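You operate a simulated robot arm through the tools that you are given. There is no shell and no other tool. Be economical: measure what you need, move in short steps, check, and stop when the job is done.

You are at the controls of a simulated robot arm. One attempt, no reset.

JOB
Load the carousel: blue powder jar on the blue seat, yellow on the yellow seat.
Fine: turn each seat toward the blue mat before you load it. Set down upright: small jar.

Only the result counts: the job must be done as asked and must still hold three seconds after the hand-in. Knocking over, shifting, dropping, spilling or breaking anything else fails it.

ROBOT AND FRAMES
A 7-joint arm with a two-finger parallel gripper, fixed in place. Base frame: the origin is at the foot of the arm, x ahead of it, y to its left, z up; the work surface is at about z = 0.951. Readings come in m, degrees, newtons and seconds.
With the tool pointing down near the work surface it reaches from about 0.34 to 0.78 m from the base axis. Its first joint turns from -166.0 to 166.0 degrees. Payload 3.91 kg.
The TCP is the grasp point between the finger pads, 0.03 m short of the fingertips. In the tool frame z runs along the fingers and y along their closing line. Largest opening 0.11 m; finger width 0.02, thickness 0.01; the body of the gripper, 0.048 by 0.112 m, starts 0.055 m behind the TCP.
Orientation is told as [roll, pitch, yaw] about the base's x, y, z axes, in that order, counted from this pose: with the fingers straight down and closing along the base's y, the tool's x points along the base's -x, its y along +y and its z along -z.

CONTROLS
- The arm moves only by the tool apply_moves. Its argument "steps" is a list of rows, each a list of 2 entries, a list of its own where there are three numbers: the shift along the base's x, y, z in m, then the turn, a rotation vector about the base's x, y, z in degrees. In form: [[[tx, ty, tz], [ax, ay, az]], ...]. A call has 1 to 20 rows; each row shifts and turns the commanded pose from where the row before left it. "claw" is the finger opening in m, from 0 to 0.11, set as the call begins (left out, the last holds). Each row takes 0.2 s and may step no farther than 0.05 m and 8.6 degrees from the row before; otherwise, or with a gripper value out of range, the whole call is refused. A pose out of reach is approached as far as the arm can. The call stops where the force on the tool passes 40 N (or 10 N more than at its start, if that is more) or the arm is blocked; 0.2 s more then pass. Each finger travels about 0.153 m/s and halts on what it meets, pressing with about 34 N; the grip force reading is that of the motor and also rises with nothing between the fingers. The clock runs only during rows and for 0.2 s after the last one: add rows that do not move to give the fingers time. The reply holds the time, the measured pose of the TCP, the force on the tool along the base axes, the opening and the grip force, in the units named above and with some noise, with the torque about the TCP (base axes, N m) and any sound that the robot's microphone picked up.
- Cameras (640 x 400 px; columns grow to the right, rows downward): "scene" is fixed at [0.0527, 0.5048, 1.5693]; the picture's right is [-0.75, -0.66, 0.00], its down [-0.32, 0.37, -0.87] and it looks along [0.57, -0.66, -0.49] (base axes); focal length 310 px, centre (320, 200). "wrist" rides on the gripper at [0.077, 0.007, -0.114] in the tool frame; the picture's right is [-0.09, 1.00, 0.00], its down [-0.80, -0.07, -0.59] and it looks along [-0.59, -0.05, 0.80] (tool axes); focal length 270 px, centre (320, 200). There is no depth. A picture from a camera that has moved, and an enlarged one, comes with that camera's place and axes in the base frame and with its lens. The place of the scene camera against the robot may be out by one fixed shift of up to 0.012 m in any direction.
- capture(camera): a new picture of that camera. No time passes.
- slide_trunk(by): slides the trunk up (or, below 0, down) by that many m; the arm rides with it, the base frame stays. It gives what a move gives, with no picture.
- enlarge(camera, box): a new picture of the part [left, top, right, bottom] of that camera's present view, enlarged. No time passes.
- job_done(): hands the job in; it is judged then, once.

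Go step by step. Nothing tells you positions but the pictures and the camera data: compare them with the known pose of the tool, close in by small moves and look again before you grip or let go. The budget is 120 turns and 64 pictures, counting those below and the enlarged ones. Unless the task says otherwise, let go and move clear before handing in, and close with one line.

The tools are called after "Call:" as a command line: name --argument value ..., lists and objects as JSON in quotes. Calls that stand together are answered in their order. apply_moves: Moves the arm, as the interface text tells. Its arguments: {"type":"object","properties":{"steps":{"type":"array"},"claw":{"type":"number"}},"required":["steps"]} The other tools are called the same way: slide_trunk (by) slides the trunk up or down; capture (camera) takes a picture; enlarge (camera, box) takes an enlarged picture of a part of a camera's view; job_done () hands the job in.

At the start:

```text
clock: 0.0
tool_pos: [0.4776, -0.0941, 1.2918]
ee_rot: [0.1, 0.0, 0.0]
ft_force: [-0.2, -0.5, -0.4]
moment: [-0.02, -0.01, -0.02]
finger_gap: 0.1097
gripper_force: 0.1
trunk travel left (down, up): [-0.575, 0.035]
```

scene: 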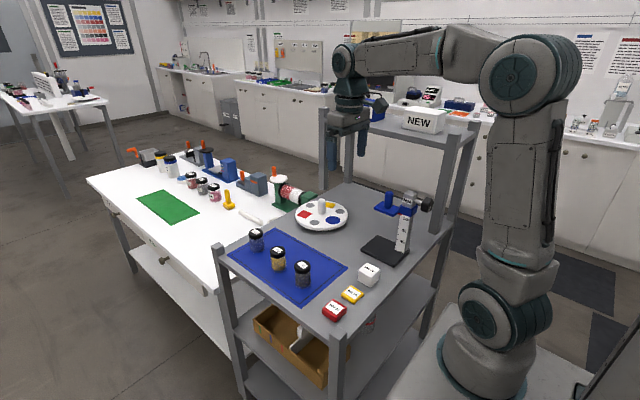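
wrist: 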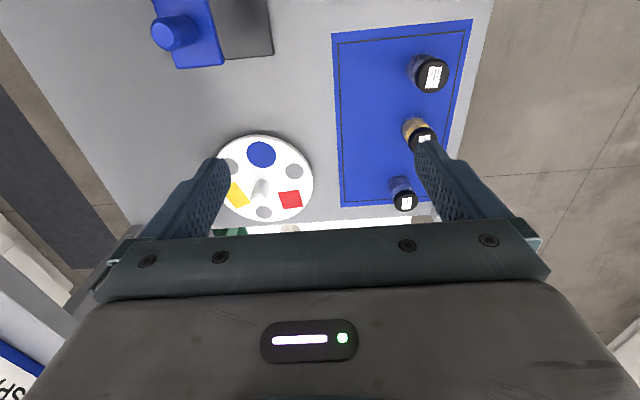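

I see a carousel with colored seats and three jars on the blue mat. I'll look closer at both before measuring.

Call:
enlarge --camera "scene" --box '[220, 180, 380, 300]'

Call:
enlarge --camera "wrist" --box '[200, 0, 480, 230]'

```text
3.33 times, centred on (300, 240) of scene
camera zoom: at [0.0527, 0.5048, 1.5693], right [-0.75, -0.66, 0.0], down [-0.32, 0.37, -0.87], along [0.57, -0.66, -0.49], focal length 1032 px, centre (387, 67)
```

zoom: 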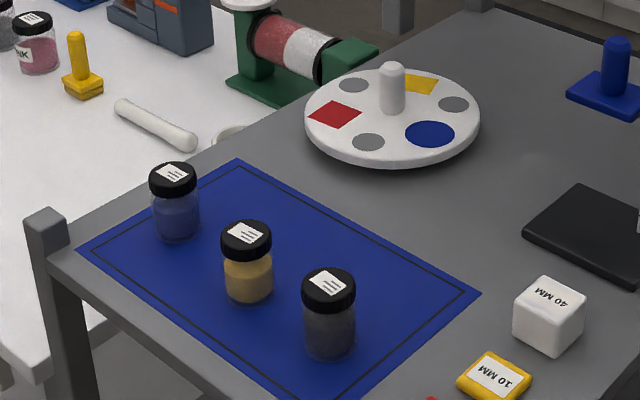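

```text
1.74 times, centred on (340, 115) of wrist
camera zoom: at [0.4005, -0.0881, 1.4066], right [0.09, 1.0, 0.0], down [0.8, -0.07, 0.59], along [0.59, -0.05, -0.8], focal length 470 px, centre (285, 348)
```

zoom: 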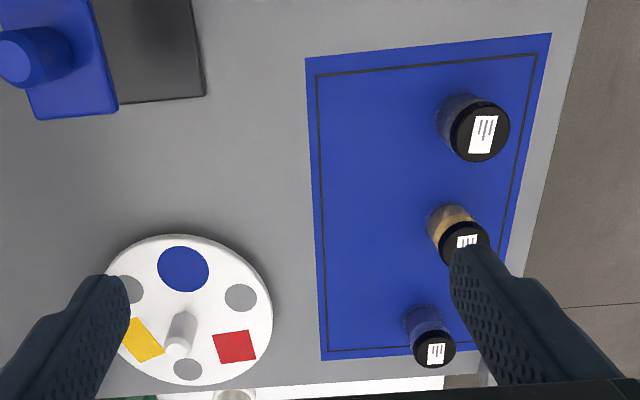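

The carousel hub is near (0.675, -0.222). The blue jar is about (0.705, 0.045), yellow about (0.585, 0.057), and the mat centre about (0.60, 0.03). I'll move above the hub and look.

Call:
apply_moves --steps '[[[0.0282, -0.0183, -0.02], [0, 0, 0]], [[0.0282, -0.0183, -0.02], [0, 0, 0]], [[0.0282, -0.0183, -0.02], [0, 0, 0]], [[0.0282, -0.0183, -0.02], [0, 0, 0]], [[0.0282, -0.0183, -0.02], [0, 0, 0]], [[0.0282, -0.0183, -0.02], [0, 0, 0]], [[0.0282, -0.0183, -0.02], [0, 0, 0]], [[0, 0, 0], [0, 0, 0]]]'

Call:
capture --camera "wrist"

Call:
capture --camera "scene"

```text
clock: 1.8
tool_pos: [0.6748, -0.2204, 1.1524]
ee_rot: [0.0, 0.0, 0.0]
ft_force: [-0.7, 0.6, -0.1]
moment: [-0.02, 0.01, 0.05]
finger_gap: 0.11
gripper_force: 0.1
trunk travel left (down, up): [-0.575, 0.035]
```

```text
59 pictures are left
camera wrist: at [0.5972, -0.2134, 1.2675], right [0.09, 1.0, 0.0], down [0.8, -0.07, 0.59], along [0.59, -0.05, -0.8], focal length 270 px, centre (320, 200)
```

wrist: 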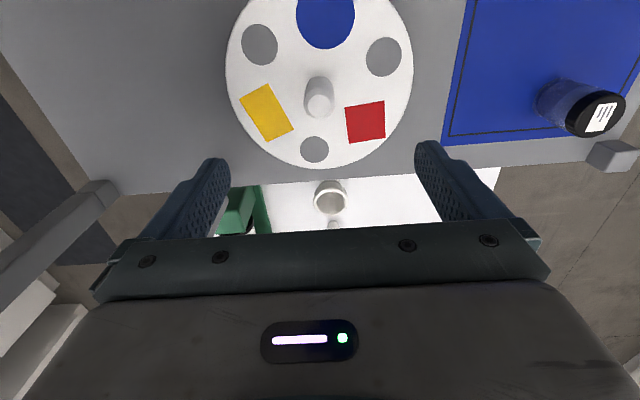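

```text
58 pictures are left
```

scene: 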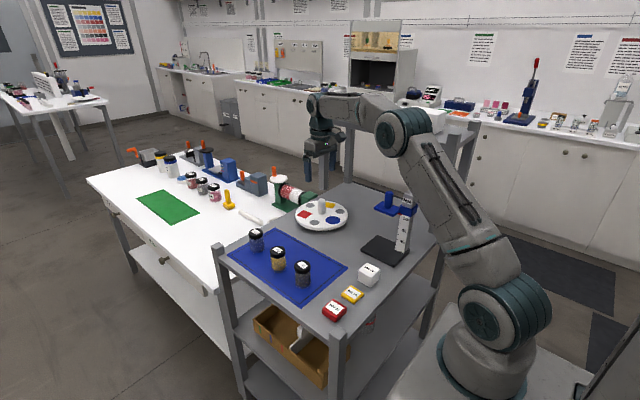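

The hub is at about (0.670, -0.221) with its top near z 1.02, and the blue seat sits at about 169°. I'll descend around the hub and check before gripping.

Call:
apply_moves --steps '[[[-0.004, 0, -0.04], [0, 0, 0]], [[0, 0, -0.04], [0, 0, 0]], [[0, 0, -0.03], [0, 0, 0]], [[0, 0, -0.015], [0, 0, 0]], [[0, 0, -0.01], [0, 0, 0]], [[0, 0, 0], [0, 0, 0]]]' --claw 0.07

Call:
capture --camera "wrist"

Call:
enlarge --camera "scene" --box '[260, 140, 380, 240]'

```text
clock: 3.2
tool_pos: [0.6718, -0.2201, 1.0173]
ee_rot: [-0.1, -0.1, 0.0]
ft_force: [0.2, 0.7, 0.9]
moment: [0.03, 0.01, -0.01]
finger_gap: 0.0701
gripper_force: 0.1
trunk travel left (down, up): [-0.575, 0.035]
```

```text
57 pictures are left
camera wrist: at [0.5945, -0.2144, 1.1323], right [0.09, 1.0, 0.0], down [0.8, -0.07, 0.59], along [0.59, -0.05, -0.8], focal length 270 px, centre (320, 200)
```

wrist: 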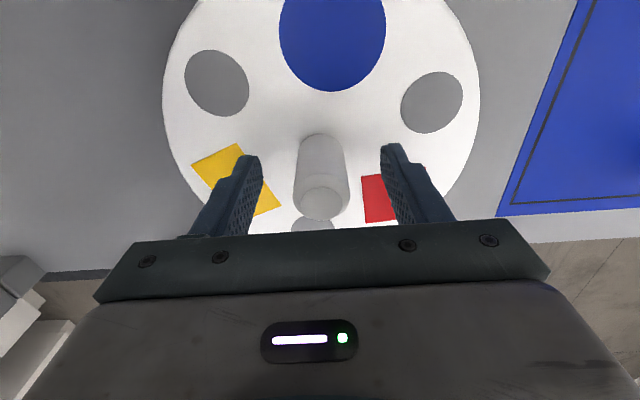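

```text
4.00 times, centred on (320, 190) of scene
camera zoom: at [0.0527, 0.5048, 1.5693], right [-0.75, -0.66, 0.0], down [-0.32, 0.37, -0.87], along [0.57, -0.66, -0.49], focal length 1238 px, centre (320, 240)
```

zoom: 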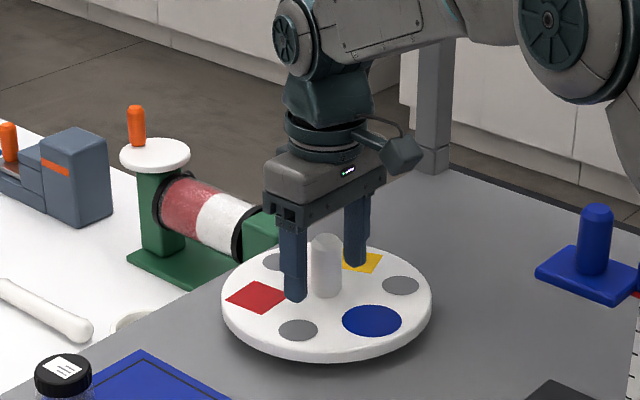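

The hub is centred between the fingers. Closing on it now.

Call:
apply_moves --steps '[[[0, 0, 0], [0, 0, 0]], [[0, 0, 0], [0, 0, 0]], [[0, 0, 0], [0, 0, 0]]]' --claw 0.0

```text
clock: 4.0
tool_pos: [0.6711, -0.2216, 1.0181]
ee_rot: [0.0, -0.1, -0.1]
ft_force: [-2.4, 2.3, -2.6]
moment: [0.12, -0.5, -0.01]
finger_gap: 0.0275
gripper_force: 44.8
trunk travel left (down, up): [-0.575, 0.035]
```

The hub is held at 27.5 mm opening. I'll twist a little first.

Call:
apply_moves --steps '[[[0, 0, 0], [0, 0, -5]], [[0, 0, 0], [0, 0, -5]], [[0, 0, 0], [0, 0, -5]], [[0, 0, 0], [0, 0, -5]]]'

Call:
enlarge --camera "scene" --box '[260, 140, 380, 240]'

```text
clock: 5.0
tool_pos: [0.6726, -0.2206, 1.0179]
ee_rot: [0.0, -0.1, -20.1]
ft_force: [3.1, 7.8, 8.0]
moment: [0.24, 0.88, 0.05]
finger_gap: 0.0274
gripper_force: 45.3
trunk travel left (down, up): [-0.575, 0.035]
```

```text
4.00 times, centred on (320, 190) of scene
camera zoom: at [0.0527, 0.5048, 1.5693], right [-0.75, -0.66, 0.0], down [-0.32, 0.37, -0.87], along [0.57, -0.66, -0.49], focal length 1238 px, centre (320, 240)
```

zoom: 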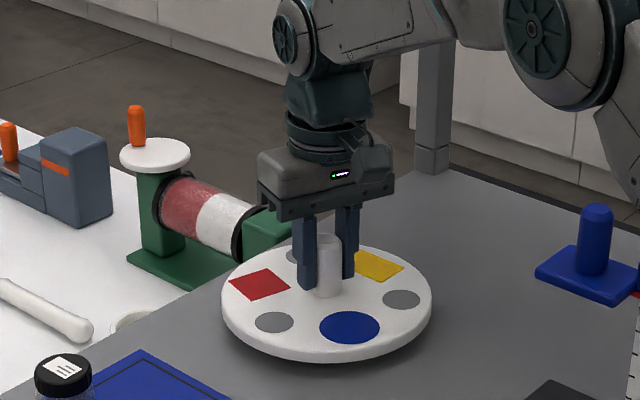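

The carousel turns with the hub. I'll continue by another 46°.

Call:
apply_moves --steps '[[[0, 0, 0], [0, 0, -5.1]], [[0, 0, 0], [0, 0, -5.1]], [[0, 0, 0], [0, 0, -5.1]], [[0, 0, 0], [0, 0, -5.1]], [[0, 0, 0], [0, 0, -5.1]], [[0, 0, 0], [0, 0, -5.1]], [[0, 0, 0], [0, 0, -5.1]], [[0, 0, 0], [0, 0, -5.1]], [[0, 0, 0], [0, 0, -5.1]], [[0, 0, 0], [0, 0, 0]]]'

Call:
enlarge --camera "scene" --box '[260, 140, 380, 240]'

```text
clock: 7.2
tool_pos: [0.671, -0.2209, 1.0173]
ee_rot: [0.0, -0.1, -66.1]
ft_force: [4.7, 8.0, 10.8]
moment: [-0.51, -0.37, -0.02]
finger_gap: 0.0272
gripper_force: 45.6
trunk travel left (down, up): [-0.575, 0.035]
```

```text
4.00 times, centred on (320, 190) of scene
camera zoom: at [0.0527, 0.5048, 1.5693], right [-0.75, -0.66, 0.0], down [-0.32, 0.37, -0.87], along [0.57, -0.66, -0.49], focal length 1238 px, centre (320, 240)
```

zoom: 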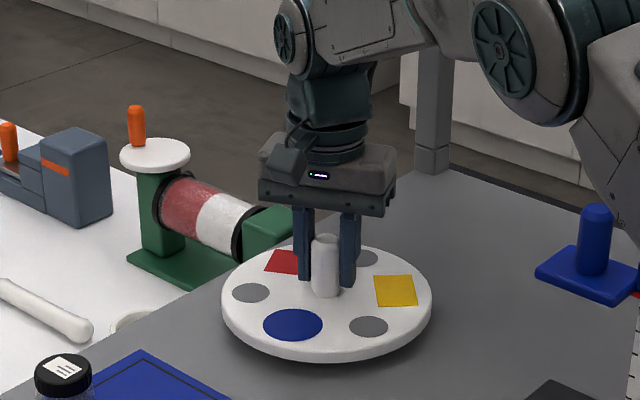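

The blue seat is now at about 100°, facing the mat. I'll release, rise, turn the wrist back and check.

Call:
apply_moves --steps '[[[0, 0, 0], [0, 0, 0]], [[0, 0, 0], [0, 0, 0]], [[0, 0, 0.02], [0, 0, 0]], [[0, 0, 0.04], [0, 0, 0]], [[0, 0, 0.04], [0, 0, 0]], [[0, 0, 0.04], [0, 0, 8.3]], [[0, 0.01, 0], [0, 0, 8.3]], [[0, 0.01, 0], [0, 0, 8.3]], [[0, 0.01, 0], [0, 0, 8.3]], [[0, 0.01, 0], [0, 0, 8.3]], [[0, 0.01, 0], [0, 0, 8.3]], [[0, 0.01, 0], [0, 0, 8.3]], [[0, 0, 0], [0, 0, 8.0]], [[0, 0, 0], [0, 0, 0]]]' --claw 0.07

Call:
capture --camera "wrist"

```text
clock: 10.2
tool_pos: [0.6725, -0.1639, 1.1566]
ee_rot: [0.0, -0.1, 0.3]
ft_force: [-0.3, -0.1, -0.1]
moment: [0.0, 0.0, -0.02]
finger_gap: 0.0697
gripper_force: 0.0
trunk travel left (down, up): [-0.575, 0.035]
```

```text
53 pictures are left
camera wrist: at [0.5948, -0.1565, 1.2721], right [0.08, 1.0, 0.0], down [0.8, -0.07, 0.59], along [0.59, -0.05, -0.8], focal length 270 px, centre (320, 200)
```

wrist: 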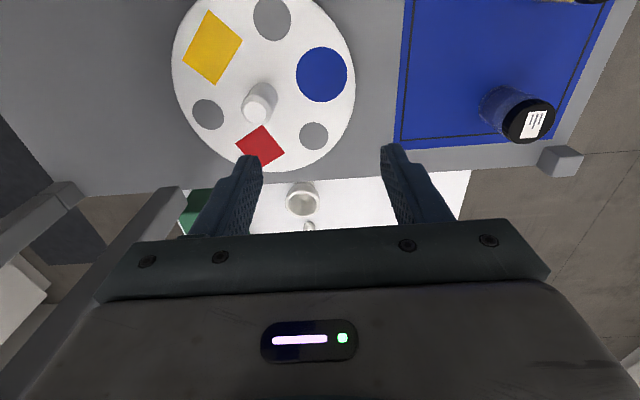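

The blue seat centre is at about (0.655, -0.159). Moving above the blue jar.

Call:
apply_moves --steps '[[[0.006, 0.041, 0], [0, 0, 0]], [[0.006, 0.041, 0], [0, 0, 0]], [[0.006, 0.041, 0], [0, 0, 0]], [[0.006, 0.041, 0], [0, 0, 0]], [[0.006, 0.038, 0], [0, 0, 0]], [[0, 0, 0], [0, 0, 0]]]' --claw 0.085

Call:
capture --camera "wrist"

```text
clock: 11.6
tool_pos: [0.7028, 0.0359, 1.156]
ee_rot: [0.0, 0.1, 0.1]
ft_force: [0.1, 0.8, 0.4]
moment: [0.01, 0.04, 0.0]
finger_gap: 0.0851
gripper_force: 0.1
trunk travel left (down, up): [-0.575, 0.035]
```

```text
52 pictures are left
camera wrist: at [0.6262, 0.0425, 1.2709], right [0.09, 1.0, 0.0], down [0.8, -0.07, 0.59], along [0.59, -0.05, -0.8], focal length 270 px, centre (320, 200)
```

wrist: 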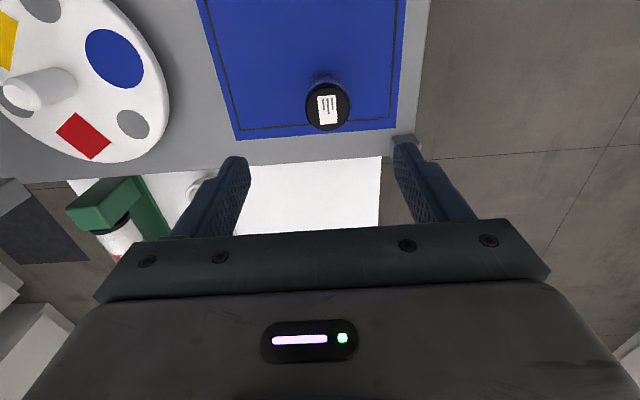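

The jar is at about (0.705, 0.042). I'll align, descend and take a look.

Call:
apply_moves --steps '[[[0.002, 0.006, -0.03], [0, 0, 0]], [[0, 0, -0.04], [0, 0, 0]], [[0, 0, -0.03], [0, 0, 0]], [[0, 0, -0.02], [0, 0, 0]], [[0, 0, 0], [0, 0, 0]]]'

Call:
capture --camera "wrist"

Call:
enlarge --camera "scene" --box '[210, 180, 330, 280]'

```text
clock: 12.8
tool_pos: [0.7012, 0.0452, 1.0375]
ee_rot: [0.0, 0.0, 0.2]
ft_force: [-1.0, 0.4, 0.3]
moment: [0.01, -0.03, -0.02]
finger_gap: 0.0851
gripper_force: 0.0
trunk travel left (down, up): [-0.575, 0.035]
```

```text
51 pictures are left
camera wrist: at [0.6253, 0.0511, 1.1531], right [0.08, 1.0, 0.0], down [0.8, -0.07, 0.59], along [0.59, -0.05, -0.8], focal length 270 px, centre (320, 200)
```

wrist: 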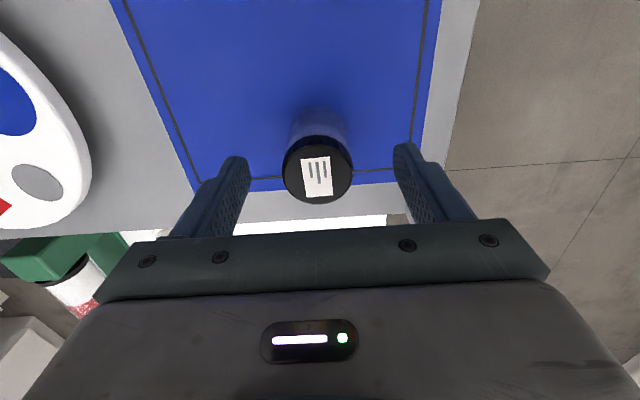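

```text
4.00 times, centred on (270, 230) of scene
camera zoom: at [0.0527, 0.5048, 1.5693], right [-0.75, -0.66, 0.0], down [-0.32, 0.37, -0.87], along [0.57, -0.66, -0.49], focal length 1238 px, centre (520, 80)
```

zoom: 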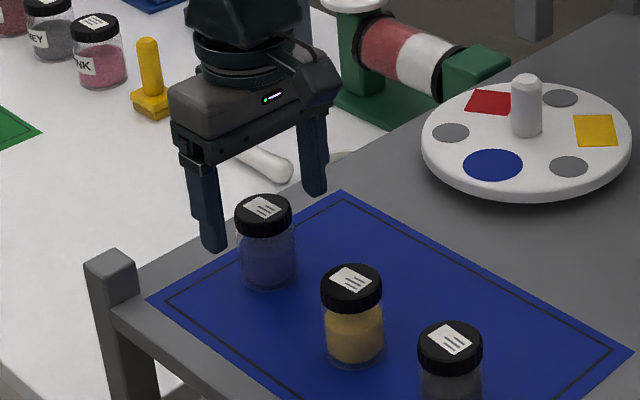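

The jar is centred between the fingers. I'll descend and grip.

Call:
apply_moves --steps '[[[0, 0, -0.02], [0, 0, 0]], [[0, 0, -0.017], [0, 0, 0]], [[0, 0, 0], [0, 0, 0]]]'

Call:
apply_moves --steps '[[[0, 0, 0], [0, 0, 0]], [[0, 0, 0], [0, 0, 0]], [[0, 0, 0], [0, 0, 0]]]' --claw 0.0

Call:
capture --camera "wrist"

```text
clock: 13.6
tool_pos: [0.7036, 0.0441, 1.0003]
ee_rot: [0.0, -0.1, 0.1]
ft_force: [-0.1, 0.1, 0.2]
moment: [0.01, 0.0, -0.02]
finger_gap: 0.0851
gripper_force: 0.0
trunk travel left (down, up): [-0.575, 0.035]
```

```text
clock: 14.4
tool_pos: [0.7031, 0.0449, 0.9991]
ee_rot: [0.1, 0.0, 0.2]
ft_force: [-0.4, 1.0, -0.6]
moment: [0.03, -0.01, 0.03]
finger_gap: 0.0438
gripper_force: 34.0
trunk travel left (down, up): [-0.575, 0.035]
```

```text
49 pictures are left
camera wrist: at [0.6263, 0.0505, 1.1149], right [0.08, 1.0, 0.0], down [0.8, -0.07, 0.59], along [0.59, -0.05, -0.8], focal length 270 px, centre (320, 200)
```

wrist: 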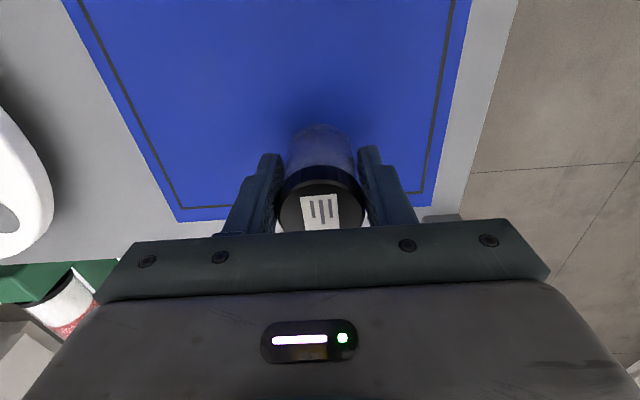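

I have the jar gripped. I'll lift it and carry it over the blue seat.

Call:
apply_moves --steps '[[[0, 0, 0.02], [0, 0, 0]], [[0, 0, 0.035], [0, 0, 0]], [[0, 0, 0.035], [0, 0, 0]], [[-0.008, -0.034, 0], [0, 0, 0]], [[-0.008, -0.034, 0], [0, 0, 0]], [[-0.008, -0.034, 0], [0, 0, 0]], [[-0.008, -0.034, 0], [0, 0, 0]], [[-0.008, -0.034, 0], [0, 0, 0]], [[-0.008, -0.033, 0], [0, 0, 0]], [[0, 0, 0], [0, 0, 0]], [[0, 0, 0], [0, 0, 0]]]'

Call:
capture --camera "wrist"

Call:
enlarge --camera "scene" --box '[260, 140, 380, 240]'

```text
clock: 16.8
tool_pos: [0.6547, -0.1568, 1.0893]
ee_rot: [0.1, 0.1, 0.2]
ft_force: [0.2, 0.3, -0.5]
moment: [-0.02, 0.03, 0.0]
finger_gap: 0.0439
gripper_force: 33.8
trunk travel left (down, up): [-0.575, 0.035]
```

```text
48 pictures are left
camera wrist: at [0.5778, -0.1516, 1.2037], right [0.08, 1.0, 0.0], down [0.8, -0.07, 0.59], along [0.59, -0.05, -0.8], focal length 270 px, centre (320, 200)
```

wrist: 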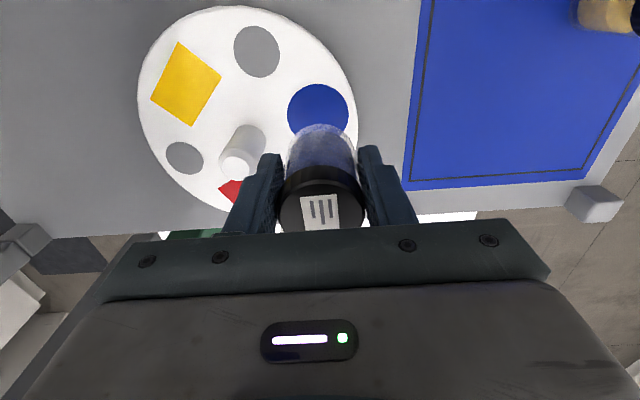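

```text
4.00 times, centred on (320, 190) of scene
camera zoom: at [0.0527, 0.5048, 1.5693], right [-0.75, -0.66, 0.0], down [-0.32, 0.37, -0.87], along [0.57, -0.66, -0.49], focal length 1238 px, centre (320, 240)
```

zoom: 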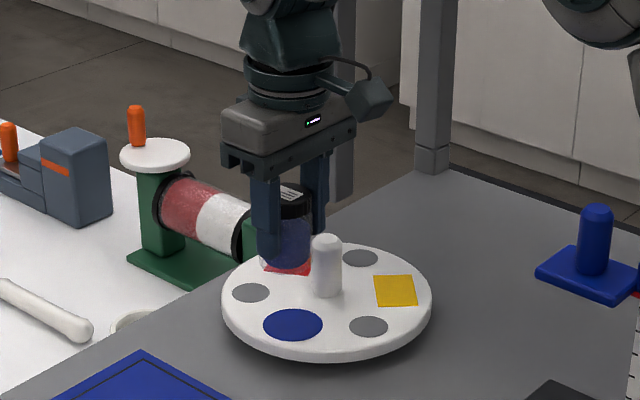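

The jar is lined up with the blue seat. I'll lower it in small steps until contact.

Call:
apply_moves --steps '[[[0, -0.001, -0.02], [0, 0, 0]], [[0, 0, -0.02], [0, 0, 0]], [[0, 0, -0.014], [0, 0, 0]], [[0, 0, 0], [0, 0, 0]]]'

Call:
enlarge --camera "scene" --box '[280, 160, 360, 240]'

```text
clock: 17.8
tool_pos: [0.6529, -0.1582, 1.038]
ee_rot: [0.0, -0.1, 0.2]
ft_force: [0.0, 0.4, 0.4]
moment: [0.0, -0.02, -0.03]
finger_gap: 0.0436
gripper_force: 33.9
trunk travel left (down, up): [-0.575, 0.035]
```

```text
5.00 times, centred on (320, 200) of scene
camera zoom: at [0.0527, 0.5048, 1.5693], right [-0.75, -0.66, 0.0], down [-0.32, 0.37, -0.87], along [0.57, -0.66, -0.49], focal length 1548 px, centre (320, 200)
```

zoom: 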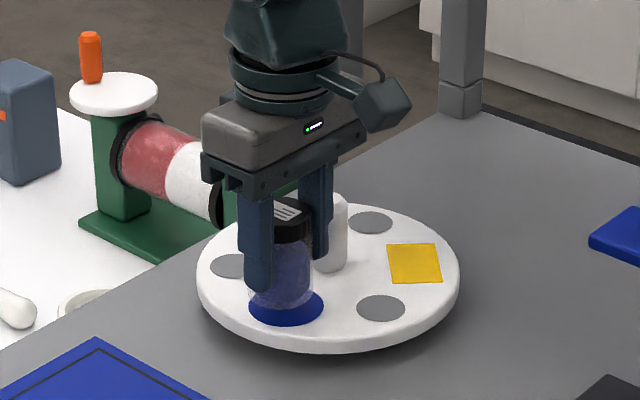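

Call:
apply_moves --steps '[[[0, 0, -0.004], [0, 0, 0]], [[0, 0, -0.003], [0, 0, 0]], [[0, 0, 0], [0, 0, 0]]]'

Call:
enlarge --camera "scene" --box '[290, 180, 350, 230]'

```text
clock: 18.6
tool_pos: [0.6545, -0.1584, 1.0301]
ee_rot: [0.0, 0.0, 0.2]
ft_force: [-1.3, -0.3, 0.0]
moment: [0.02, -0.01, 0.01]
finger_gap: 0.0439
gripper_force: 34.2
trunk travel left (down, up): [-0.575, 0.035]
```

```text
8.00 times, centred on (320, 205) of scene
camera zoom: at [0.0527, 0.5048, 1.5693], right [-0.75, -0.66, 0.0], down [-0.32, 0.37, -0.87], along [0.57, -0.66, -0.49], focal length 2476 px, centre (320, 160)
```

zoom: 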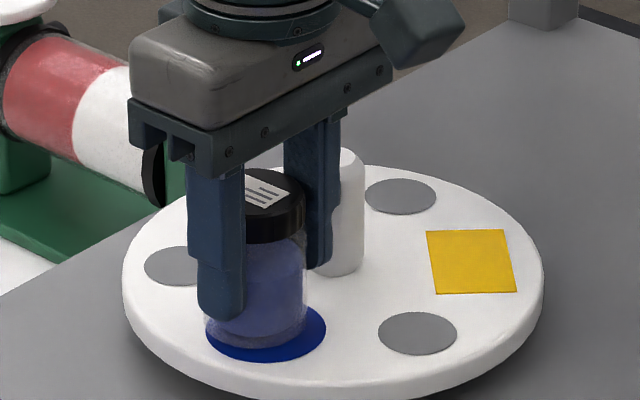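

It's nearly there with no contact yet, so I'll keep going in 1.5 mm steps.

Call:
apply_moves --steps '[[[0, 0, -0.0015], [0, 0, 0]], [[0, 0, -0.0015], [0, 0, 0]], [[0, 0, 0], [0, 0, 0]]]'

Call:
apply_moves --steps '[[[0, 0, -0.0015], [0, 0, 0]], [[0, 0, -0.0005], [0, 0, 0]], [[0, 0, 0], [0, 0, 0]]]'

Call:
enlarge --camera "scene" --box '[290, 180, 350, 230]'

```text
clock: 19.4
tool_pos: [0.6545, -0.159, 1.0272]
ee_rot: [0.0, -0.2, 0.3]
ft_force: [0.4, -0.8, 7.1]
moment: [-0.04, -0.01, 0.0]
finger_gap: 0.0438
gripper_force: 33.8
trunk travel left (down, up): [-0.575, 0.035]
```

```text
clock: 20.2
tool_pos: [0.6532, -0.1582, 1.0242]
ee_rot: [0.1, -0.2, 0.2]
ft_force: [1.7, -2.3, 16.0]
moment: [0.19, -0.03, 0.0]
finger_gap: 0.0438
gripper_force: 33.8
trunk travel left (down, up): [-0.575, 0.035]
```

```text
8.00 times, centred on (320, 205) of scene
camera zoom: at [0.0527, 0.5048, 1.5693], right [-0.75, -0.66, 0.0], down [-0.32, 0.37, -0.87], along [0.57, -0.66, -0.49], focal length 2476 px, centre (320, 160)
```

zoom: 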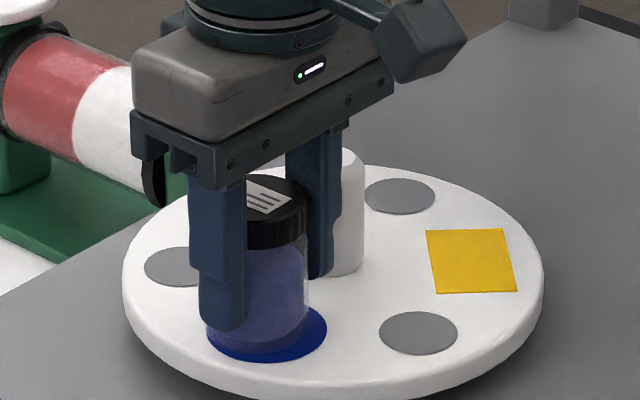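

There is contact at 16 N, but the jar is about 4 mm left of the seat centre in the image. I'll lift slightly, correct and lower again.

Call:
apply_moves --steps '[[[0, 0, 0.004], [0, 0, 0]], [[0, 0, 0.002], [0, 0, 0]], [[-0.004, -0.002, 0], [0, 0, 0]], [[0, 0, 0], [0, 0, 0]], [[0, 0, -0.003], [0, 0, 0]], [[0, 0, -0.0015], [0, 0, 0]], [[0, 0, 0], [0, 0, 0]]]'

Call:
enlarge --camera "scene" --box '[290, 180, 350, 230]'

Call:
capture --camera "wrist"

```text
clock: 21.8
tool_pos: [0.6505, -0.1613, 1.0252]
ee_rot: [0.0, 0.0, 0.2]
ft_force: [0.2, 0.1, -1.2]
moment: [-0.01, -0.01, 0.01]
finger_gap: 0.0439
gripper_force: 33.7
trunk travel left (down, up): [-0.575, 0.035]
```

```text
8.00 times, centred on (320, 205) of scene
camera zoom: at [0.0527, 0.5048, 1.5693], right [-0.75, -0.66, 0.0], down [-0.32, 0.37, -0.87], along [0.57, -0.66, -0.49], focal length 2476 px, centre (320, 160)
```

zoom: 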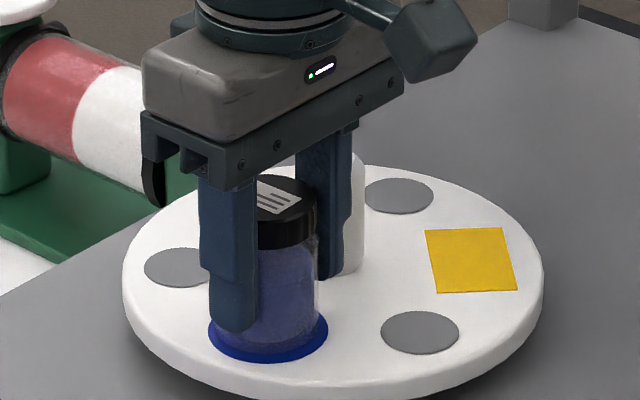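

```text
42 pictures are left
camera wrist: at [0.5734, -0.1551, 1.1397], right [0.08, 1.0, 0.0], down [0.8, -0.07, 0.59], along [0.59, -0.05, -0.8], focal length 270 px, centre (320, 200)
```

wrist: 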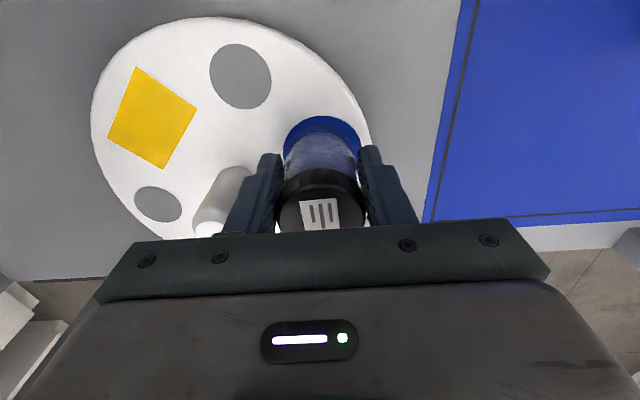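

It's centred sideways now, but both views put it a little too far from the cameras. I'll nudge it about 3 mm nearer and set it down.

Call:
apply_moves --steps '[[[0, 0, 0.002], [0, 0, 0]], [[-0.003, 0.002, 0], [0, 0, 0]], [[0, 0, -0.002], [0, 0, 0]], [[0, 0, -0.001], [0, 0, 0]], [[0, 0, 0], [0, 0, 0]]]'

Call:
enlarge --camera "scene" --box '[290, 180, 350, 230]'

Call:
enlarge --camera "wrist" --box '[240, 90, 400, 190]'

```text
clock: 23.0
tool_pos: [0.6482, -0.1584, 1.0253]
ee_rot: [0.0, -0.1, 0.3]
ft_force: [-0.5, 1.8, 6.0]
moment: [0.07, 0.0, 0.01]
finger_gap: 0.0439
gripper_force: 34.0
trunk travel left (down, up): [-0.575, 0.035]
```

```text
8.00 times, centred on (320, 205) of scene
camera zoom: at [0.0527, 0.5048, 1.5693], right [-0.75, -0.66, 0.0], down [-0.32, 0.37, -0.87], along [0.57, -0.66, -0.49], focal length 2476 px, centre (320, 160)
```

zoom: 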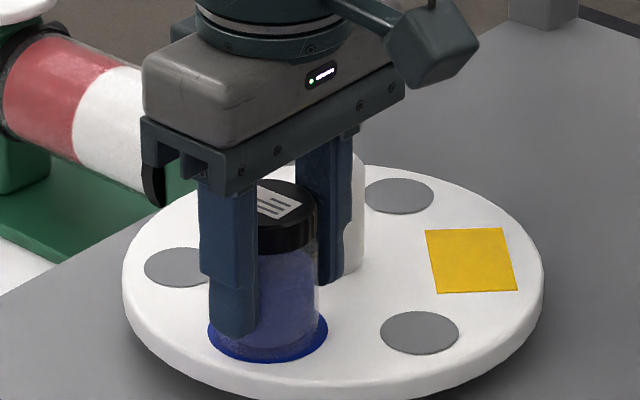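

```text
4.00 times, centred on (320, 140) of wrist
camera zoom: at [0.5706, -0.1522, 1.1393], right [0.08, 1.0, 0.0], down [0.8, -0.07, 0.6], along [0.59, -0.05, -0.8], focal length 1081 px, centre (320, 440)
```

zoom: 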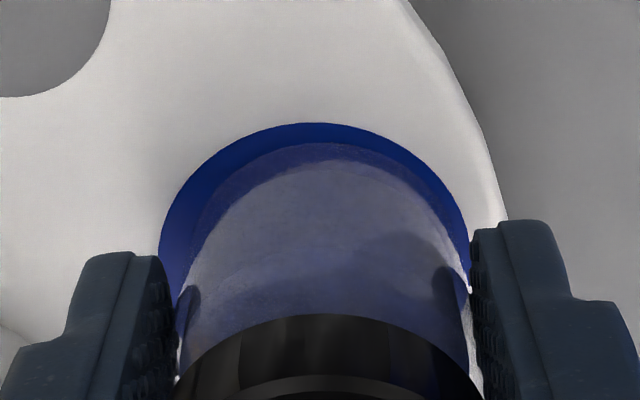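

It's well seated with light contact. I'll open narrowly because the hub is close, and rise straight up.

Call:
apply_moves --steps '[[[0, 0, 0], [0, 0, 0]], [[0, 0, 0], [0, 0, 0]], [[0, 0, 0.01], [0, 0, 0]], [[0, 0, 0.03], [0, 0, 0]], [[0, 0, 0.04], [0, 0, 0]], [[0, 0, 0.04], [0, 0, 0]], [[0, 0, 0.01], [0, 0, 0]], [[0, 0, 0], [0, 0, 0]]]' --claw 0.06

Call:
capture --camera "wrist"

Call:
enlarge --camera "scene" --box '[290, 180, 350, 230]'

```text
clock: 24.8
tool_pos: [0.6485, -0.1564, 1.1567]
ee_rot: [0.0, 0.0, 0.3]
ft_force: [0.0, -0.9, 0.0]
moment: [0.0, 0.0, 0.01]
finger_gap: 0.06
gripper_force: 0.1
trunk travel left (down, up): [-0.575, 0.035]
```

```text
39 pictures are left
camera wrist: at [0.5719, -0.1506, 1.2715], right [0.08, 1.0, 0.0], down [0.8, -0.07, 0.59], along [0.59, -0.05, -0.8], focal length 270 px, centre (320, 200)
```

wrist: 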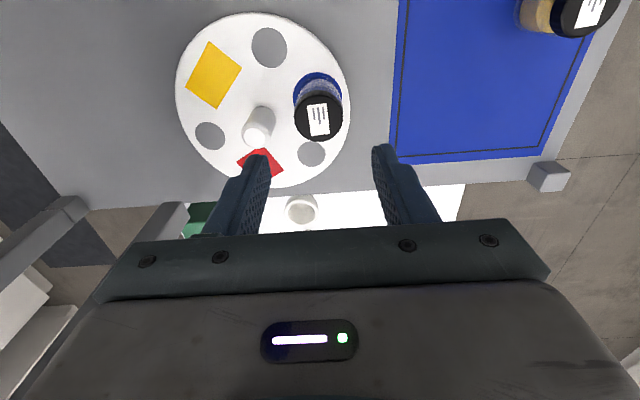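

```text
8.00 times, centred on (320, 205) of scene
camera zoom: at [0.0527, 0.5048, 1.5693], right [-0.75, -0.66, 0.0], down [-0.32, 0.37, -0.87], along [0.57, -0.66, -0.49], focal length 2476 px, centre (320, 160)
```

zoom: 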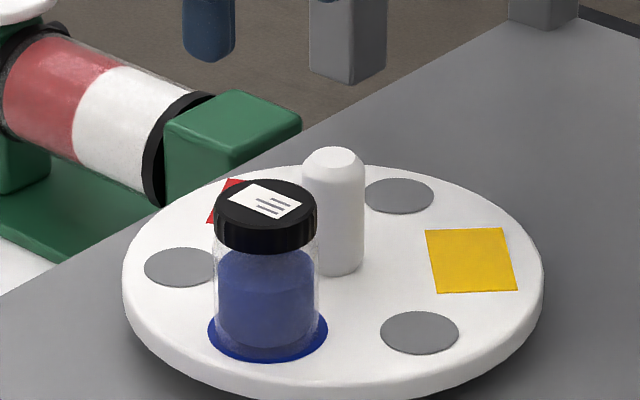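

The blue jar is standing in its seat. Next I'll turn the wrist to about +75° above the hub, so the fingers straddle it clear of the jar, and look.

Call:
apply_moves --steps '[[[0.0022, -0.0064, 0], [0, 0, 8.3]], [[0.0022, -0.0064, 0], [0, 0, 8.3]], [[0.0022, -0.0064, 0], [0, 0, 8.3]], [[0.0022, -0.0064, 0], [0, 0, 8.3]], [[0.0022, -0.0064, 0], [0, 0, 8.3]], [[0.0022, -0.0064, 0], [0, 0, 8.3]], [[0.0022, -0.0064, 0], [0, 0, 8.3]], [[0.0022, -0.0064, 0], [0, 0, 8.3]], [[0.0022, -0.0064, 0], [0, 0, 8.3]], [[0.0022, -0.0064, -0.02], [0, 0, 0]], [[0, 0, -0.03], [0, 0, 0]], [[0, 0, 0], [0, 0, 0]]]' --claw 0.065

Call:
capture --camera "wrist"

Call:
enlarge --camera "scene" --box '[260, 140, 380, 240]'

```text
clock: 27.4
tool_pos: [0.6696, -0.2224, 1.1051]
ee_rot: [0.0, 0.0, 74.9]
ft_force: [-0.8, 0.1, 0.4]
moment: [0.01, -0.01, -0.02]
finger_gap: 0.0649
gripper_force: 0.0
trunk travel left (down, up): [-0.575, 0.035]
```

```text
37 pictures are left
camera wrist: at [0.6422, -0.2951, 1.2201], right [-0.94, 0.34, 0.0], down [0.28, 0.76, 0.59], along [0.2, 0.56, -0.8], focal length 270 px, centre (320, 200)
```

wrist: 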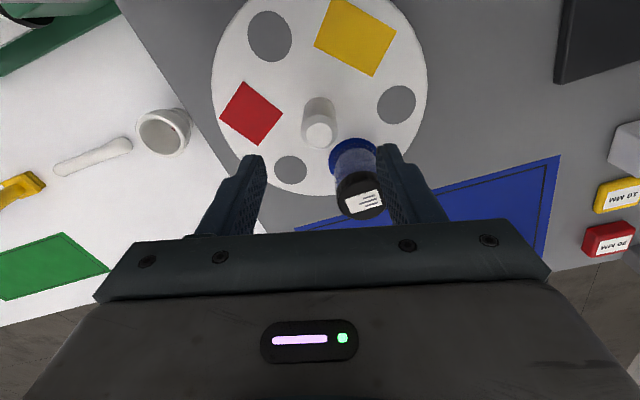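

```text
4.00 times, centred on (320, 190) of scene
camera zoom: at [0.0527, 0.5048, 1.5693], right [-0.75, -0.66, 0.0], down [-0.32, 0.37, -0.87], along [0.57, -0.66, -0.49], focal length 1238 px, centre (320, 240)
```

zoom: 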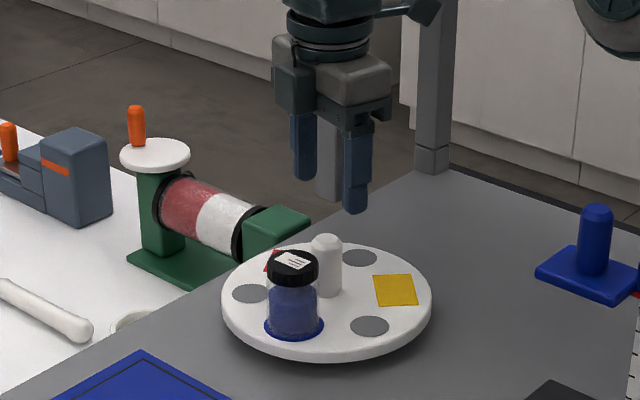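

The hub is centred under the tool and the fingers have about 2 cm clearance to the jar. I'll descend and grip.

Call:
apply_moves --steps '[[[0, 0, -0.03], [0, 0, 0]], [[0, 0, -0.03], [0, 0, 0]], [[0, 0, -0.027], [0, 0, 0]], [[0, 0, 0], [0, 0, 0]]]'

Call:
apply_moves --steps '[[[0, 0, 0], [0, 0, 0]], [[0, 0, 0], [0, 0, 0]], [[0, 0, 0], [0, 0, 0]]]' --claw 0.0

Call:
capture --camera "wrist"

```text
clock: 28.4
tool_pos: [0.6703, -0.2232, 1.0162]
ee_rot: [0.0, 0.0, 74.9]
ft_force: [0.4, -0.4, -0.3]
moment: [0.0, 0.02, 0.01]
finger_gap: 0.065
gripper_force: 0.1
trunk travel left (down, up): [-0.575, 0.035]
```

```text
clock: 29.2
tool_pos: [0.6688, -0.2222, 1.0173]
ee_rot: [0.1, 0.0, 75.1]
ft_force: [-9.8, 2.8, -5.6]
moment: [-0.47, -0.97, 0.01]
finger_gap: 0.0279
gripper_force: 45.4
trunk travel left (down, up): [-0.575, 0.035]
```

```text
35 pictures are left
camera wrist: at [0.643, -0.2954, 1.1311], right [-0.94, 0.34, 0.0], down [0.28, 0.75, 0.59], along [0.2, 0.56, -0.8], focal length 270 px, centre (320, 200)
```

wrist: 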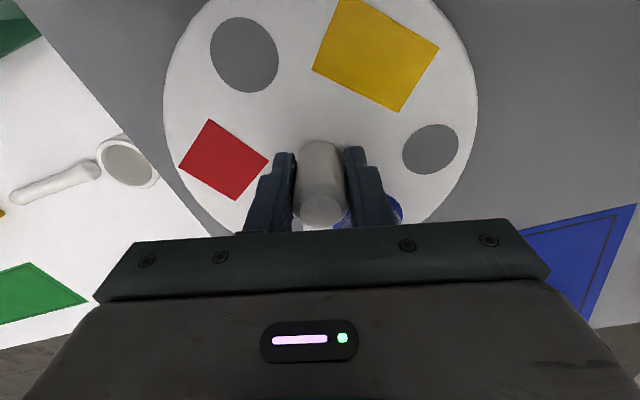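

Gripped. I'll turn gently by -60° first, then check.

Call:
apply_moves --steps '[[[0, 0, 0], [0, 0, -1.5]], [[0, 0, 0], [0, 0, -2.5]], [[0, 0, 0], [0, 0, -3.5]], [[0, 0, 0], [0, 0, -3.5]], [[0, 0, 0], [0, 0, -3.5]], [[0, 0, 0], [0, 0, -3.5]], [[0, 0, 0], [0, 0, -3.5]], [[0, 0, 0], [0, 0, -3.5]], [[0, 0, 0], [0, 0, -3.5]], [[0, 0, 0], [0, 0, -3.5]], [[0, 0, 0], [0, 0, -3.5]], [[0, 0, 0], [0, 0, -3.5]], [[0, 0, 0], [0, 0, -3.5]], [[0, 0, 0], [0, 0, -3.5]], [[0, 0, 0], [0, 0, -3.5]], [[0, 0, 0], [0, 0, -3.5]], [[0, 0, 0], [0, 0, -3.5]], [[0, 0, 0], [0, 0, -2.5]], [[0, 0, 0], [0, 0, -1]], [[0, 0, 0], [0, 0, 0]]]'

Call:
enlarge --camera "scene" --box '[280, 160, 360, 240]'

```text
clock: 33.4
tool_pos: [0.6687, -0.2202, 1.0166]
ee_rot: [0.2, 0.1, 14.9]
ft_force: [-22.9, 10.8, -19.1]
moment: [-1.2, 0.53, 0.08]
finger_gap: 0.0277
gripper_force: 44.7
trunk travel left (down, up): [-0.575, 0.035]
```

```text
5.00 times, centred on (320, 200) of scene
camera zoom: at [0.0527, 0.5048, 1.5693], right [-0.75, -0.66, 0.0], down [-0.32, 0.37, -0.87], along [0.57, -0.66, -0.49], focal length 1548 px, centre (320, 200)
```

zoom: 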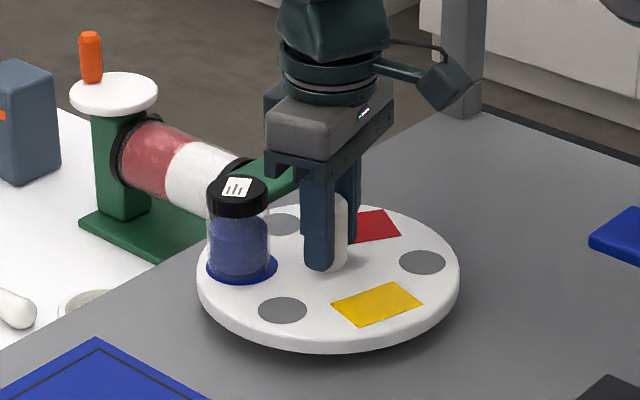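

The jar rode along fine. The grip is building side force, so I'll ease the tool about 2 mm and continue.

Call:
apply_moves --steps '[[[-0.001, 0.0005, -0.0005], [0, 0, 0]], [[-0.001, 0.0005, -0.0005], [0, 0, 0]], [[0, 0, 0], [0, 0, 0]]]'

```text
clock: 34.2
tool_pos: [0.6678, -0.2203, 1.0169]
ee_rot: [0.0, 0.0, 14.9]
ft_force: [-14.8, 9.0, -11.8]
moment: [-0.74, 0.44, 0.0]
finger_gap: 0.0277
gripper_force: 44.8
trunk travel left (down, up): [-0.575, 0.035]
```

Force dropped. Another -61° will bring the yellow seat to about 103°.

Call:
apply_moves --steps '[[[-0.001, 0.0005, -0.0005], [0, 0, -1.5]], [[0, 0, 0], [0, 0, -3]], [[0, 0, 0], [0, 0, -3.5]], [[0, 0, 0], [0, 0, -3.5]], [[0, 0, 0], [0, 0, -3.5]], [[0, 0, 0], [0, 0, -3.5]], [[0, 0, 0], [0, 0, -3.5]], [[0, 0, 0], [0, 0, -3.5]], [[0, 0, 0], [0, 0, -3.5]], [[0, 0, 0], [0, 0, -3.5]], [[0, 0, 0], [0, 0, -3.5]], [[0, 0, 0], [0, 0, -3.5]], [[0, 0, 0], [0, 0, -3.5]], [[0, 0, 0], [0, 0, -3.5]], [[0, 0, 0], [0, 0, -3.5]], [[0, 0, 0], [0, 0, -3.5]], [[0, 0, 0], [0, 0, -3.5]], [[0, 0, 0], [0, 0, -3]], [[0, 0, 0], [0, 0, -1]], [[0, 0, 0], [0, 0, 0]]]'

Call:
enlarge --camera "scene" --box '[280, 160, 360, 240]'

```text
clock: 38.4
tool_pos: [0.6681, -0.2188, 1.0165]
ee_rot: [0.0, -0.1, -46.1]
ft_force: [8.2, 12.2, 2.5]
moment: [0.77, -0.38, 0.28]
finger_gap: 0.0276
gripper_force: 45.3
trunk travel left (down, up): [-0.575, 0.035]
```

```text
5.00 times, centred on (320, 200) of scene
camera zoom: at [0.0527, 0.5048, 1.5693], right [-0.75, -0.66, 0.0], down [-0.32, 0.37, -0.87], along [0.57, -0.66, -0.49], focal length 1548 px, centre (320, 200)
```

zoom: 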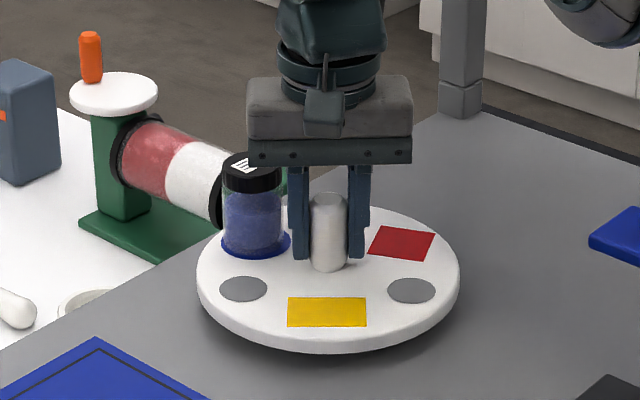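

The seat only turned about 34° this time, so the hub slipped with 0.28 N m of torque. I need to see whether something is blocking it.

Call:
capture --camera "wrist"

Call:
enlarge --camera "scene" --box '[295, 165, 345, 220]'

```text
32 pictures are left
camera wrist: at [0.6202, -0.1589, 1.1311], right [0.78, 0.63, 0.0], down [0.5, -0.63, 0.6], along [0.37, -0.46, -0.8], focal length 270 px, centre (320, 200)
```

wrist: 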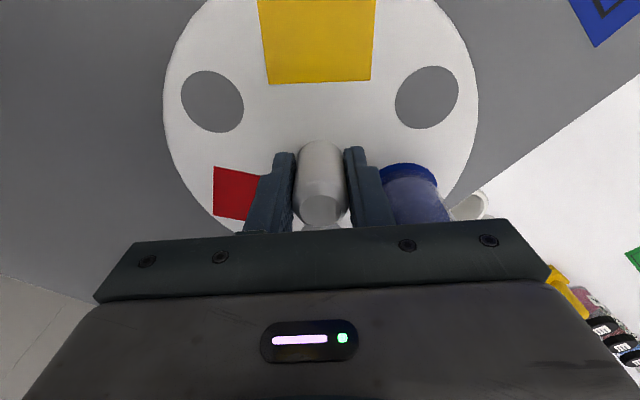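

```text
7.27 times, centred on (320, 192) of scene
camera zoom: at [0.0527, 0.5048, 1.5693], right [-0.75, -0.66, 0.0], down [-0.32, 0.37, -0.87], along [0.57, -0.66, -0.49], focal length 2251 px, centre (320, 254)
```

zoom: 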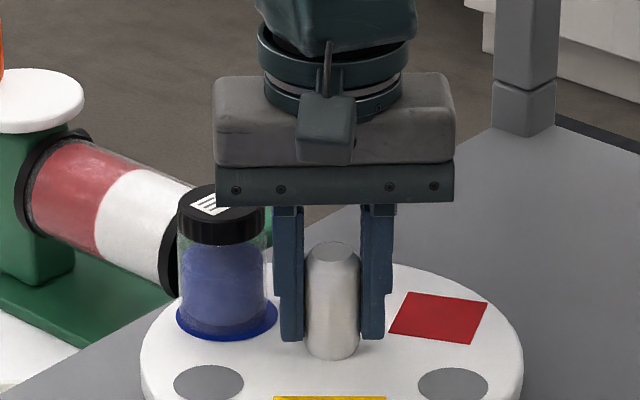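

Call:
enlarge --camera "scene" --box '[300, 180, 325, 200]'

```text
16.00 times, centred on (312, 190) of scene
camera zoom: at [0.0527, 0.5048, 1.5693], right [-0.75, -0.66, 0.0], down [-0.32, 0.37, -0.87], along [0.57, -0.66, -0.49], focal length 4952 px, centre (440, 360)
```

zoom: 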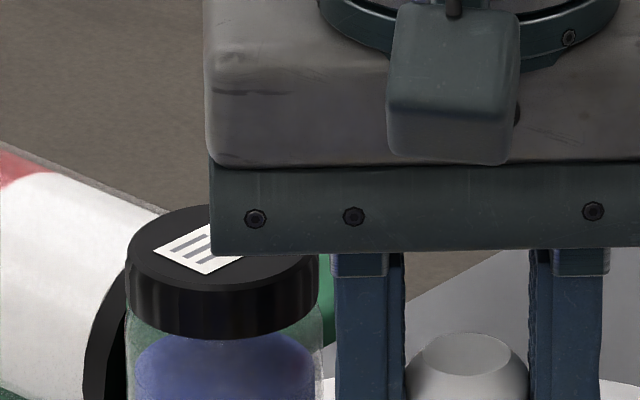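

I see no contact between gripper and jar, so it's either slip or a stop. I'll release, rise, turn to yaw +10 (perpendicular to the jar) and regrip freshly centred.

Call:
apply_moves --steps '[[[0, 0, 0], [0, 0, 0]], [[0, 0, 0], [0, 0, 0]], [[0, 0, 0.01], [0, 0, 0]], [[0, 0, 0.03], [0, 0, 0]], [[0, 0, 0.04], [0, 0, 0]], [[0.001, -0.0015, 0], [0, 0, 8]], [[0, 0, 0], [0, 0, 8]], [[0, 0, 0], [0, 0, 8]], [[0, 0, 0], [0, 0, 8]], [[0, 0, 0], [0, 0, 8]], [[0, 0, 0], [0, 0, 8]], [[0, 0, 0], [0, 0, 8]], [[0, 0, 0], [0, 0, 0]]]' --claw 0.05

Call:
capture --camera "wrist"

Call:
enlarge --camera "scene" --box '[280, 160, 360, 240]'

```text
clock: 41.2
tool_pos: [0.6683, -0.2237, 1.0953]
ee_rot: [0.0, -0.1, 10.0]
ft_force: [0.3, 0.3, -0.1]
moment: [0.02, 0.01, 0.0]
finger_gap: 0.0503
gripper_force: 0.0
trunk travel left (down, up): [-0.575, 0.035]
```

```text
29 pictures are left
camera wrist: at [0.5911, -0.2298, 1.21], right [-0.09, 1.0, 0.0], down [0.8, 0.07, 0.59], along [0.59, 0.05, -0.8], focal length 270 px, centre (320, 200)
```

wrist: 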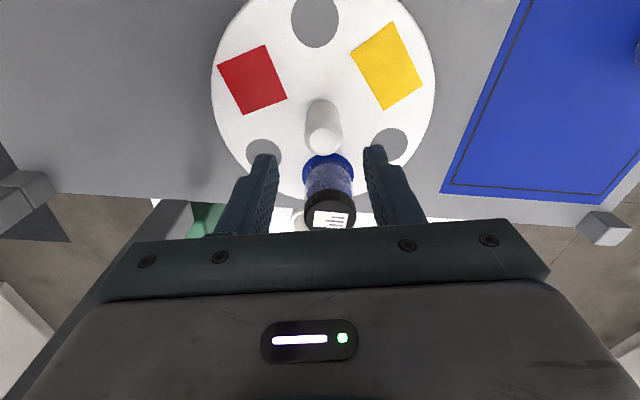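

```text
5.00 times, centred on (320, 200) of scene
camera zoom: at [0.0527, 0.5048, 1.5693], right [-0.75, -0.66, 0.0], down [-0.32, 0.37, -0.87], along [0.57, -0.66, -0.49], focal length 1548 px, centre (320, 200)
```

zoom: 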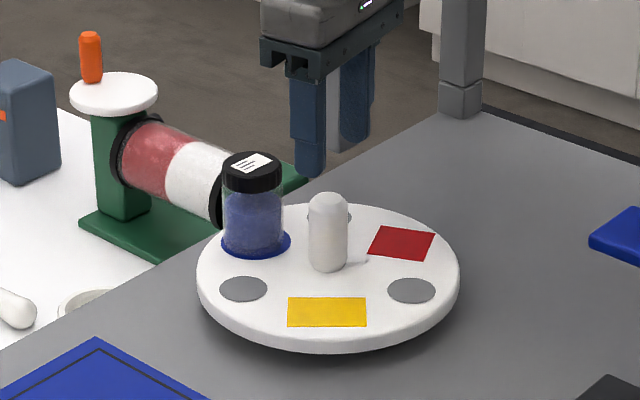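

The yellow seat is at about 131° and the jar is fine. I'll centre (+2 mm, +2 mm), descend and regrip.

Call:
apply_moves --steps '[[[0.002, 0.002, -0.03], [0, 0, 0]], [[0, 0, -0.03], [0, 0, 0]], [[0, 0, -0.02], [0, 0, 0]], [[0, 0, 0], [0, 0, 0]]]'

Call:
apply_moves --steps '[[[0, 0, 0], [0, 0, 0]], [[0, 0, 0], [0, 0, 0]], [[0, 0, 0], [0, 0, 0]]]' --claw 0.0

Call:
apply_moves --steps '[[[0, 0, 0], [0, 0, -1]], [[0, 0, 0], [0, 0, -2]], [[0, 0, 0], [0, 0, -2]], [[0, 0, 0], [0, 0, -2]], [[0, 0, 0], [0, 0, -1]], [[0, 0, 0], [0, 0, 0]]]'

Call:
capture --camera "wrist"

```text
clock: 42.2
tool_pos: [0.6705, -0.2192, 1.0137]
ee_rot: [0.0, 0.0, 10.0]
ft_force: [-0.2, 0.4, -0.1]
moment: [0.01, -0.04, -0.04]
finger_gap: 0.05
gripper_force: 0.0
trunk travel left (down, up): [-0.575, 0.035]
```

```text
clock: 43.0
tool_pos: [0.6703, -0.2209, 1.013]
ee_rot: [0.1, 0.0, 9.9]
ft_force: [2.6, -1.9, -1.5]
moment: [0.41, 0.19, 0.05]
finger_gap: 0.0279
gripper_force: 44.8
trunk travel left (down, up): [-0.575, 0.035]
```

```text
clock: 44.4
tool_pos: [0.6709, -0.2185, 1.0144]
ee_rot: [0.0, 0.1, 1.8]
ft_force: [-3.6, 4.3, -7.1]
moment: [-0.89, -0.46, 0.15]
finger_gap: 0.0278
gripper_force: 45.1
trunk travel left (down, up): [-0.575, 0.035]
```

```text
27 pictures are left
camera wrist: at [0.5936, -0.2162, 1.1293], right [0.06, 1.0, 0.0], down [0.8, -0.04, 0.59], along [0.59, -0.03, -0.8], focal length 270 px, centre (320, 200)
```

wrist: 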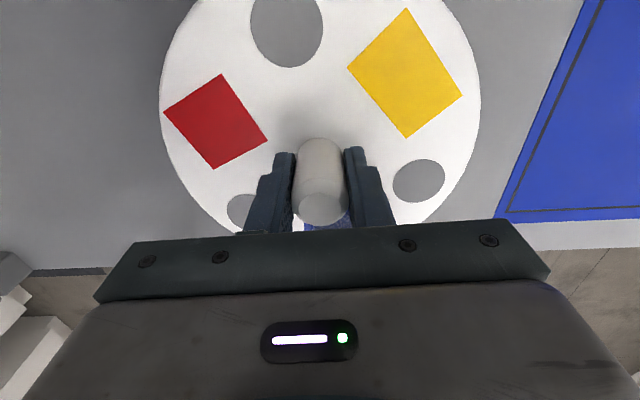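

The carousel did not follow clockwise: it has a stop at about -160° from the start. I'll test turning counter-clockwise instead.

Call:
apply_moves --steps '[[[0, 0, 0], [0, 0, 1.5]], [[0, 0, 0], [0, 0, 3]], [[0, 0, 0], [0, 0, 3.5]], [[0, 0, 0], [0, 0, 3.5]], [[0, 0, 0], [0, 0, 3.5]], [[0, 0, 0], [0, 0, 3.5]], [[0, 0, 0], [0, 0, 1.5]], [[0, 0, 0], [0, 0, 0]]]'

Call:
enlarge --camera "scene" --box '[280, 160, 360, 240]'

```text
clock: 46.2
tool_pos: [0.6713, -0.2193, 1.0147]
ee_rot: [0.2, 0.2, 22.0]
ft_force: [-8.6, 11.2, -24.5]
moment: [-0.7, -1.19, 0.01]
finger_gap: 0.0276
gripper_force: 44.3
trunk travel left (down, up): [-0.575, 0.035]
```

```text
5.00 times, centred on (320, 200) of scene
camera zoom: at [0.0527, 0.5048, 1.5693], right [-0.75, -0.66, 0.0], down [-0.32, 0.37, -0.87], along [0.57, -0.66, -0.49], focal length 1548 px, centre (320, 200)
```

zoom: 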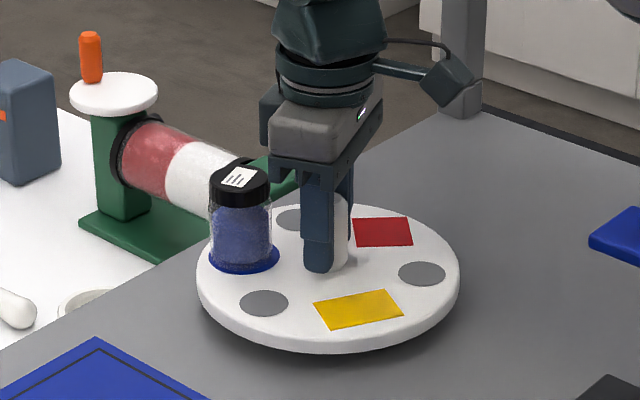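

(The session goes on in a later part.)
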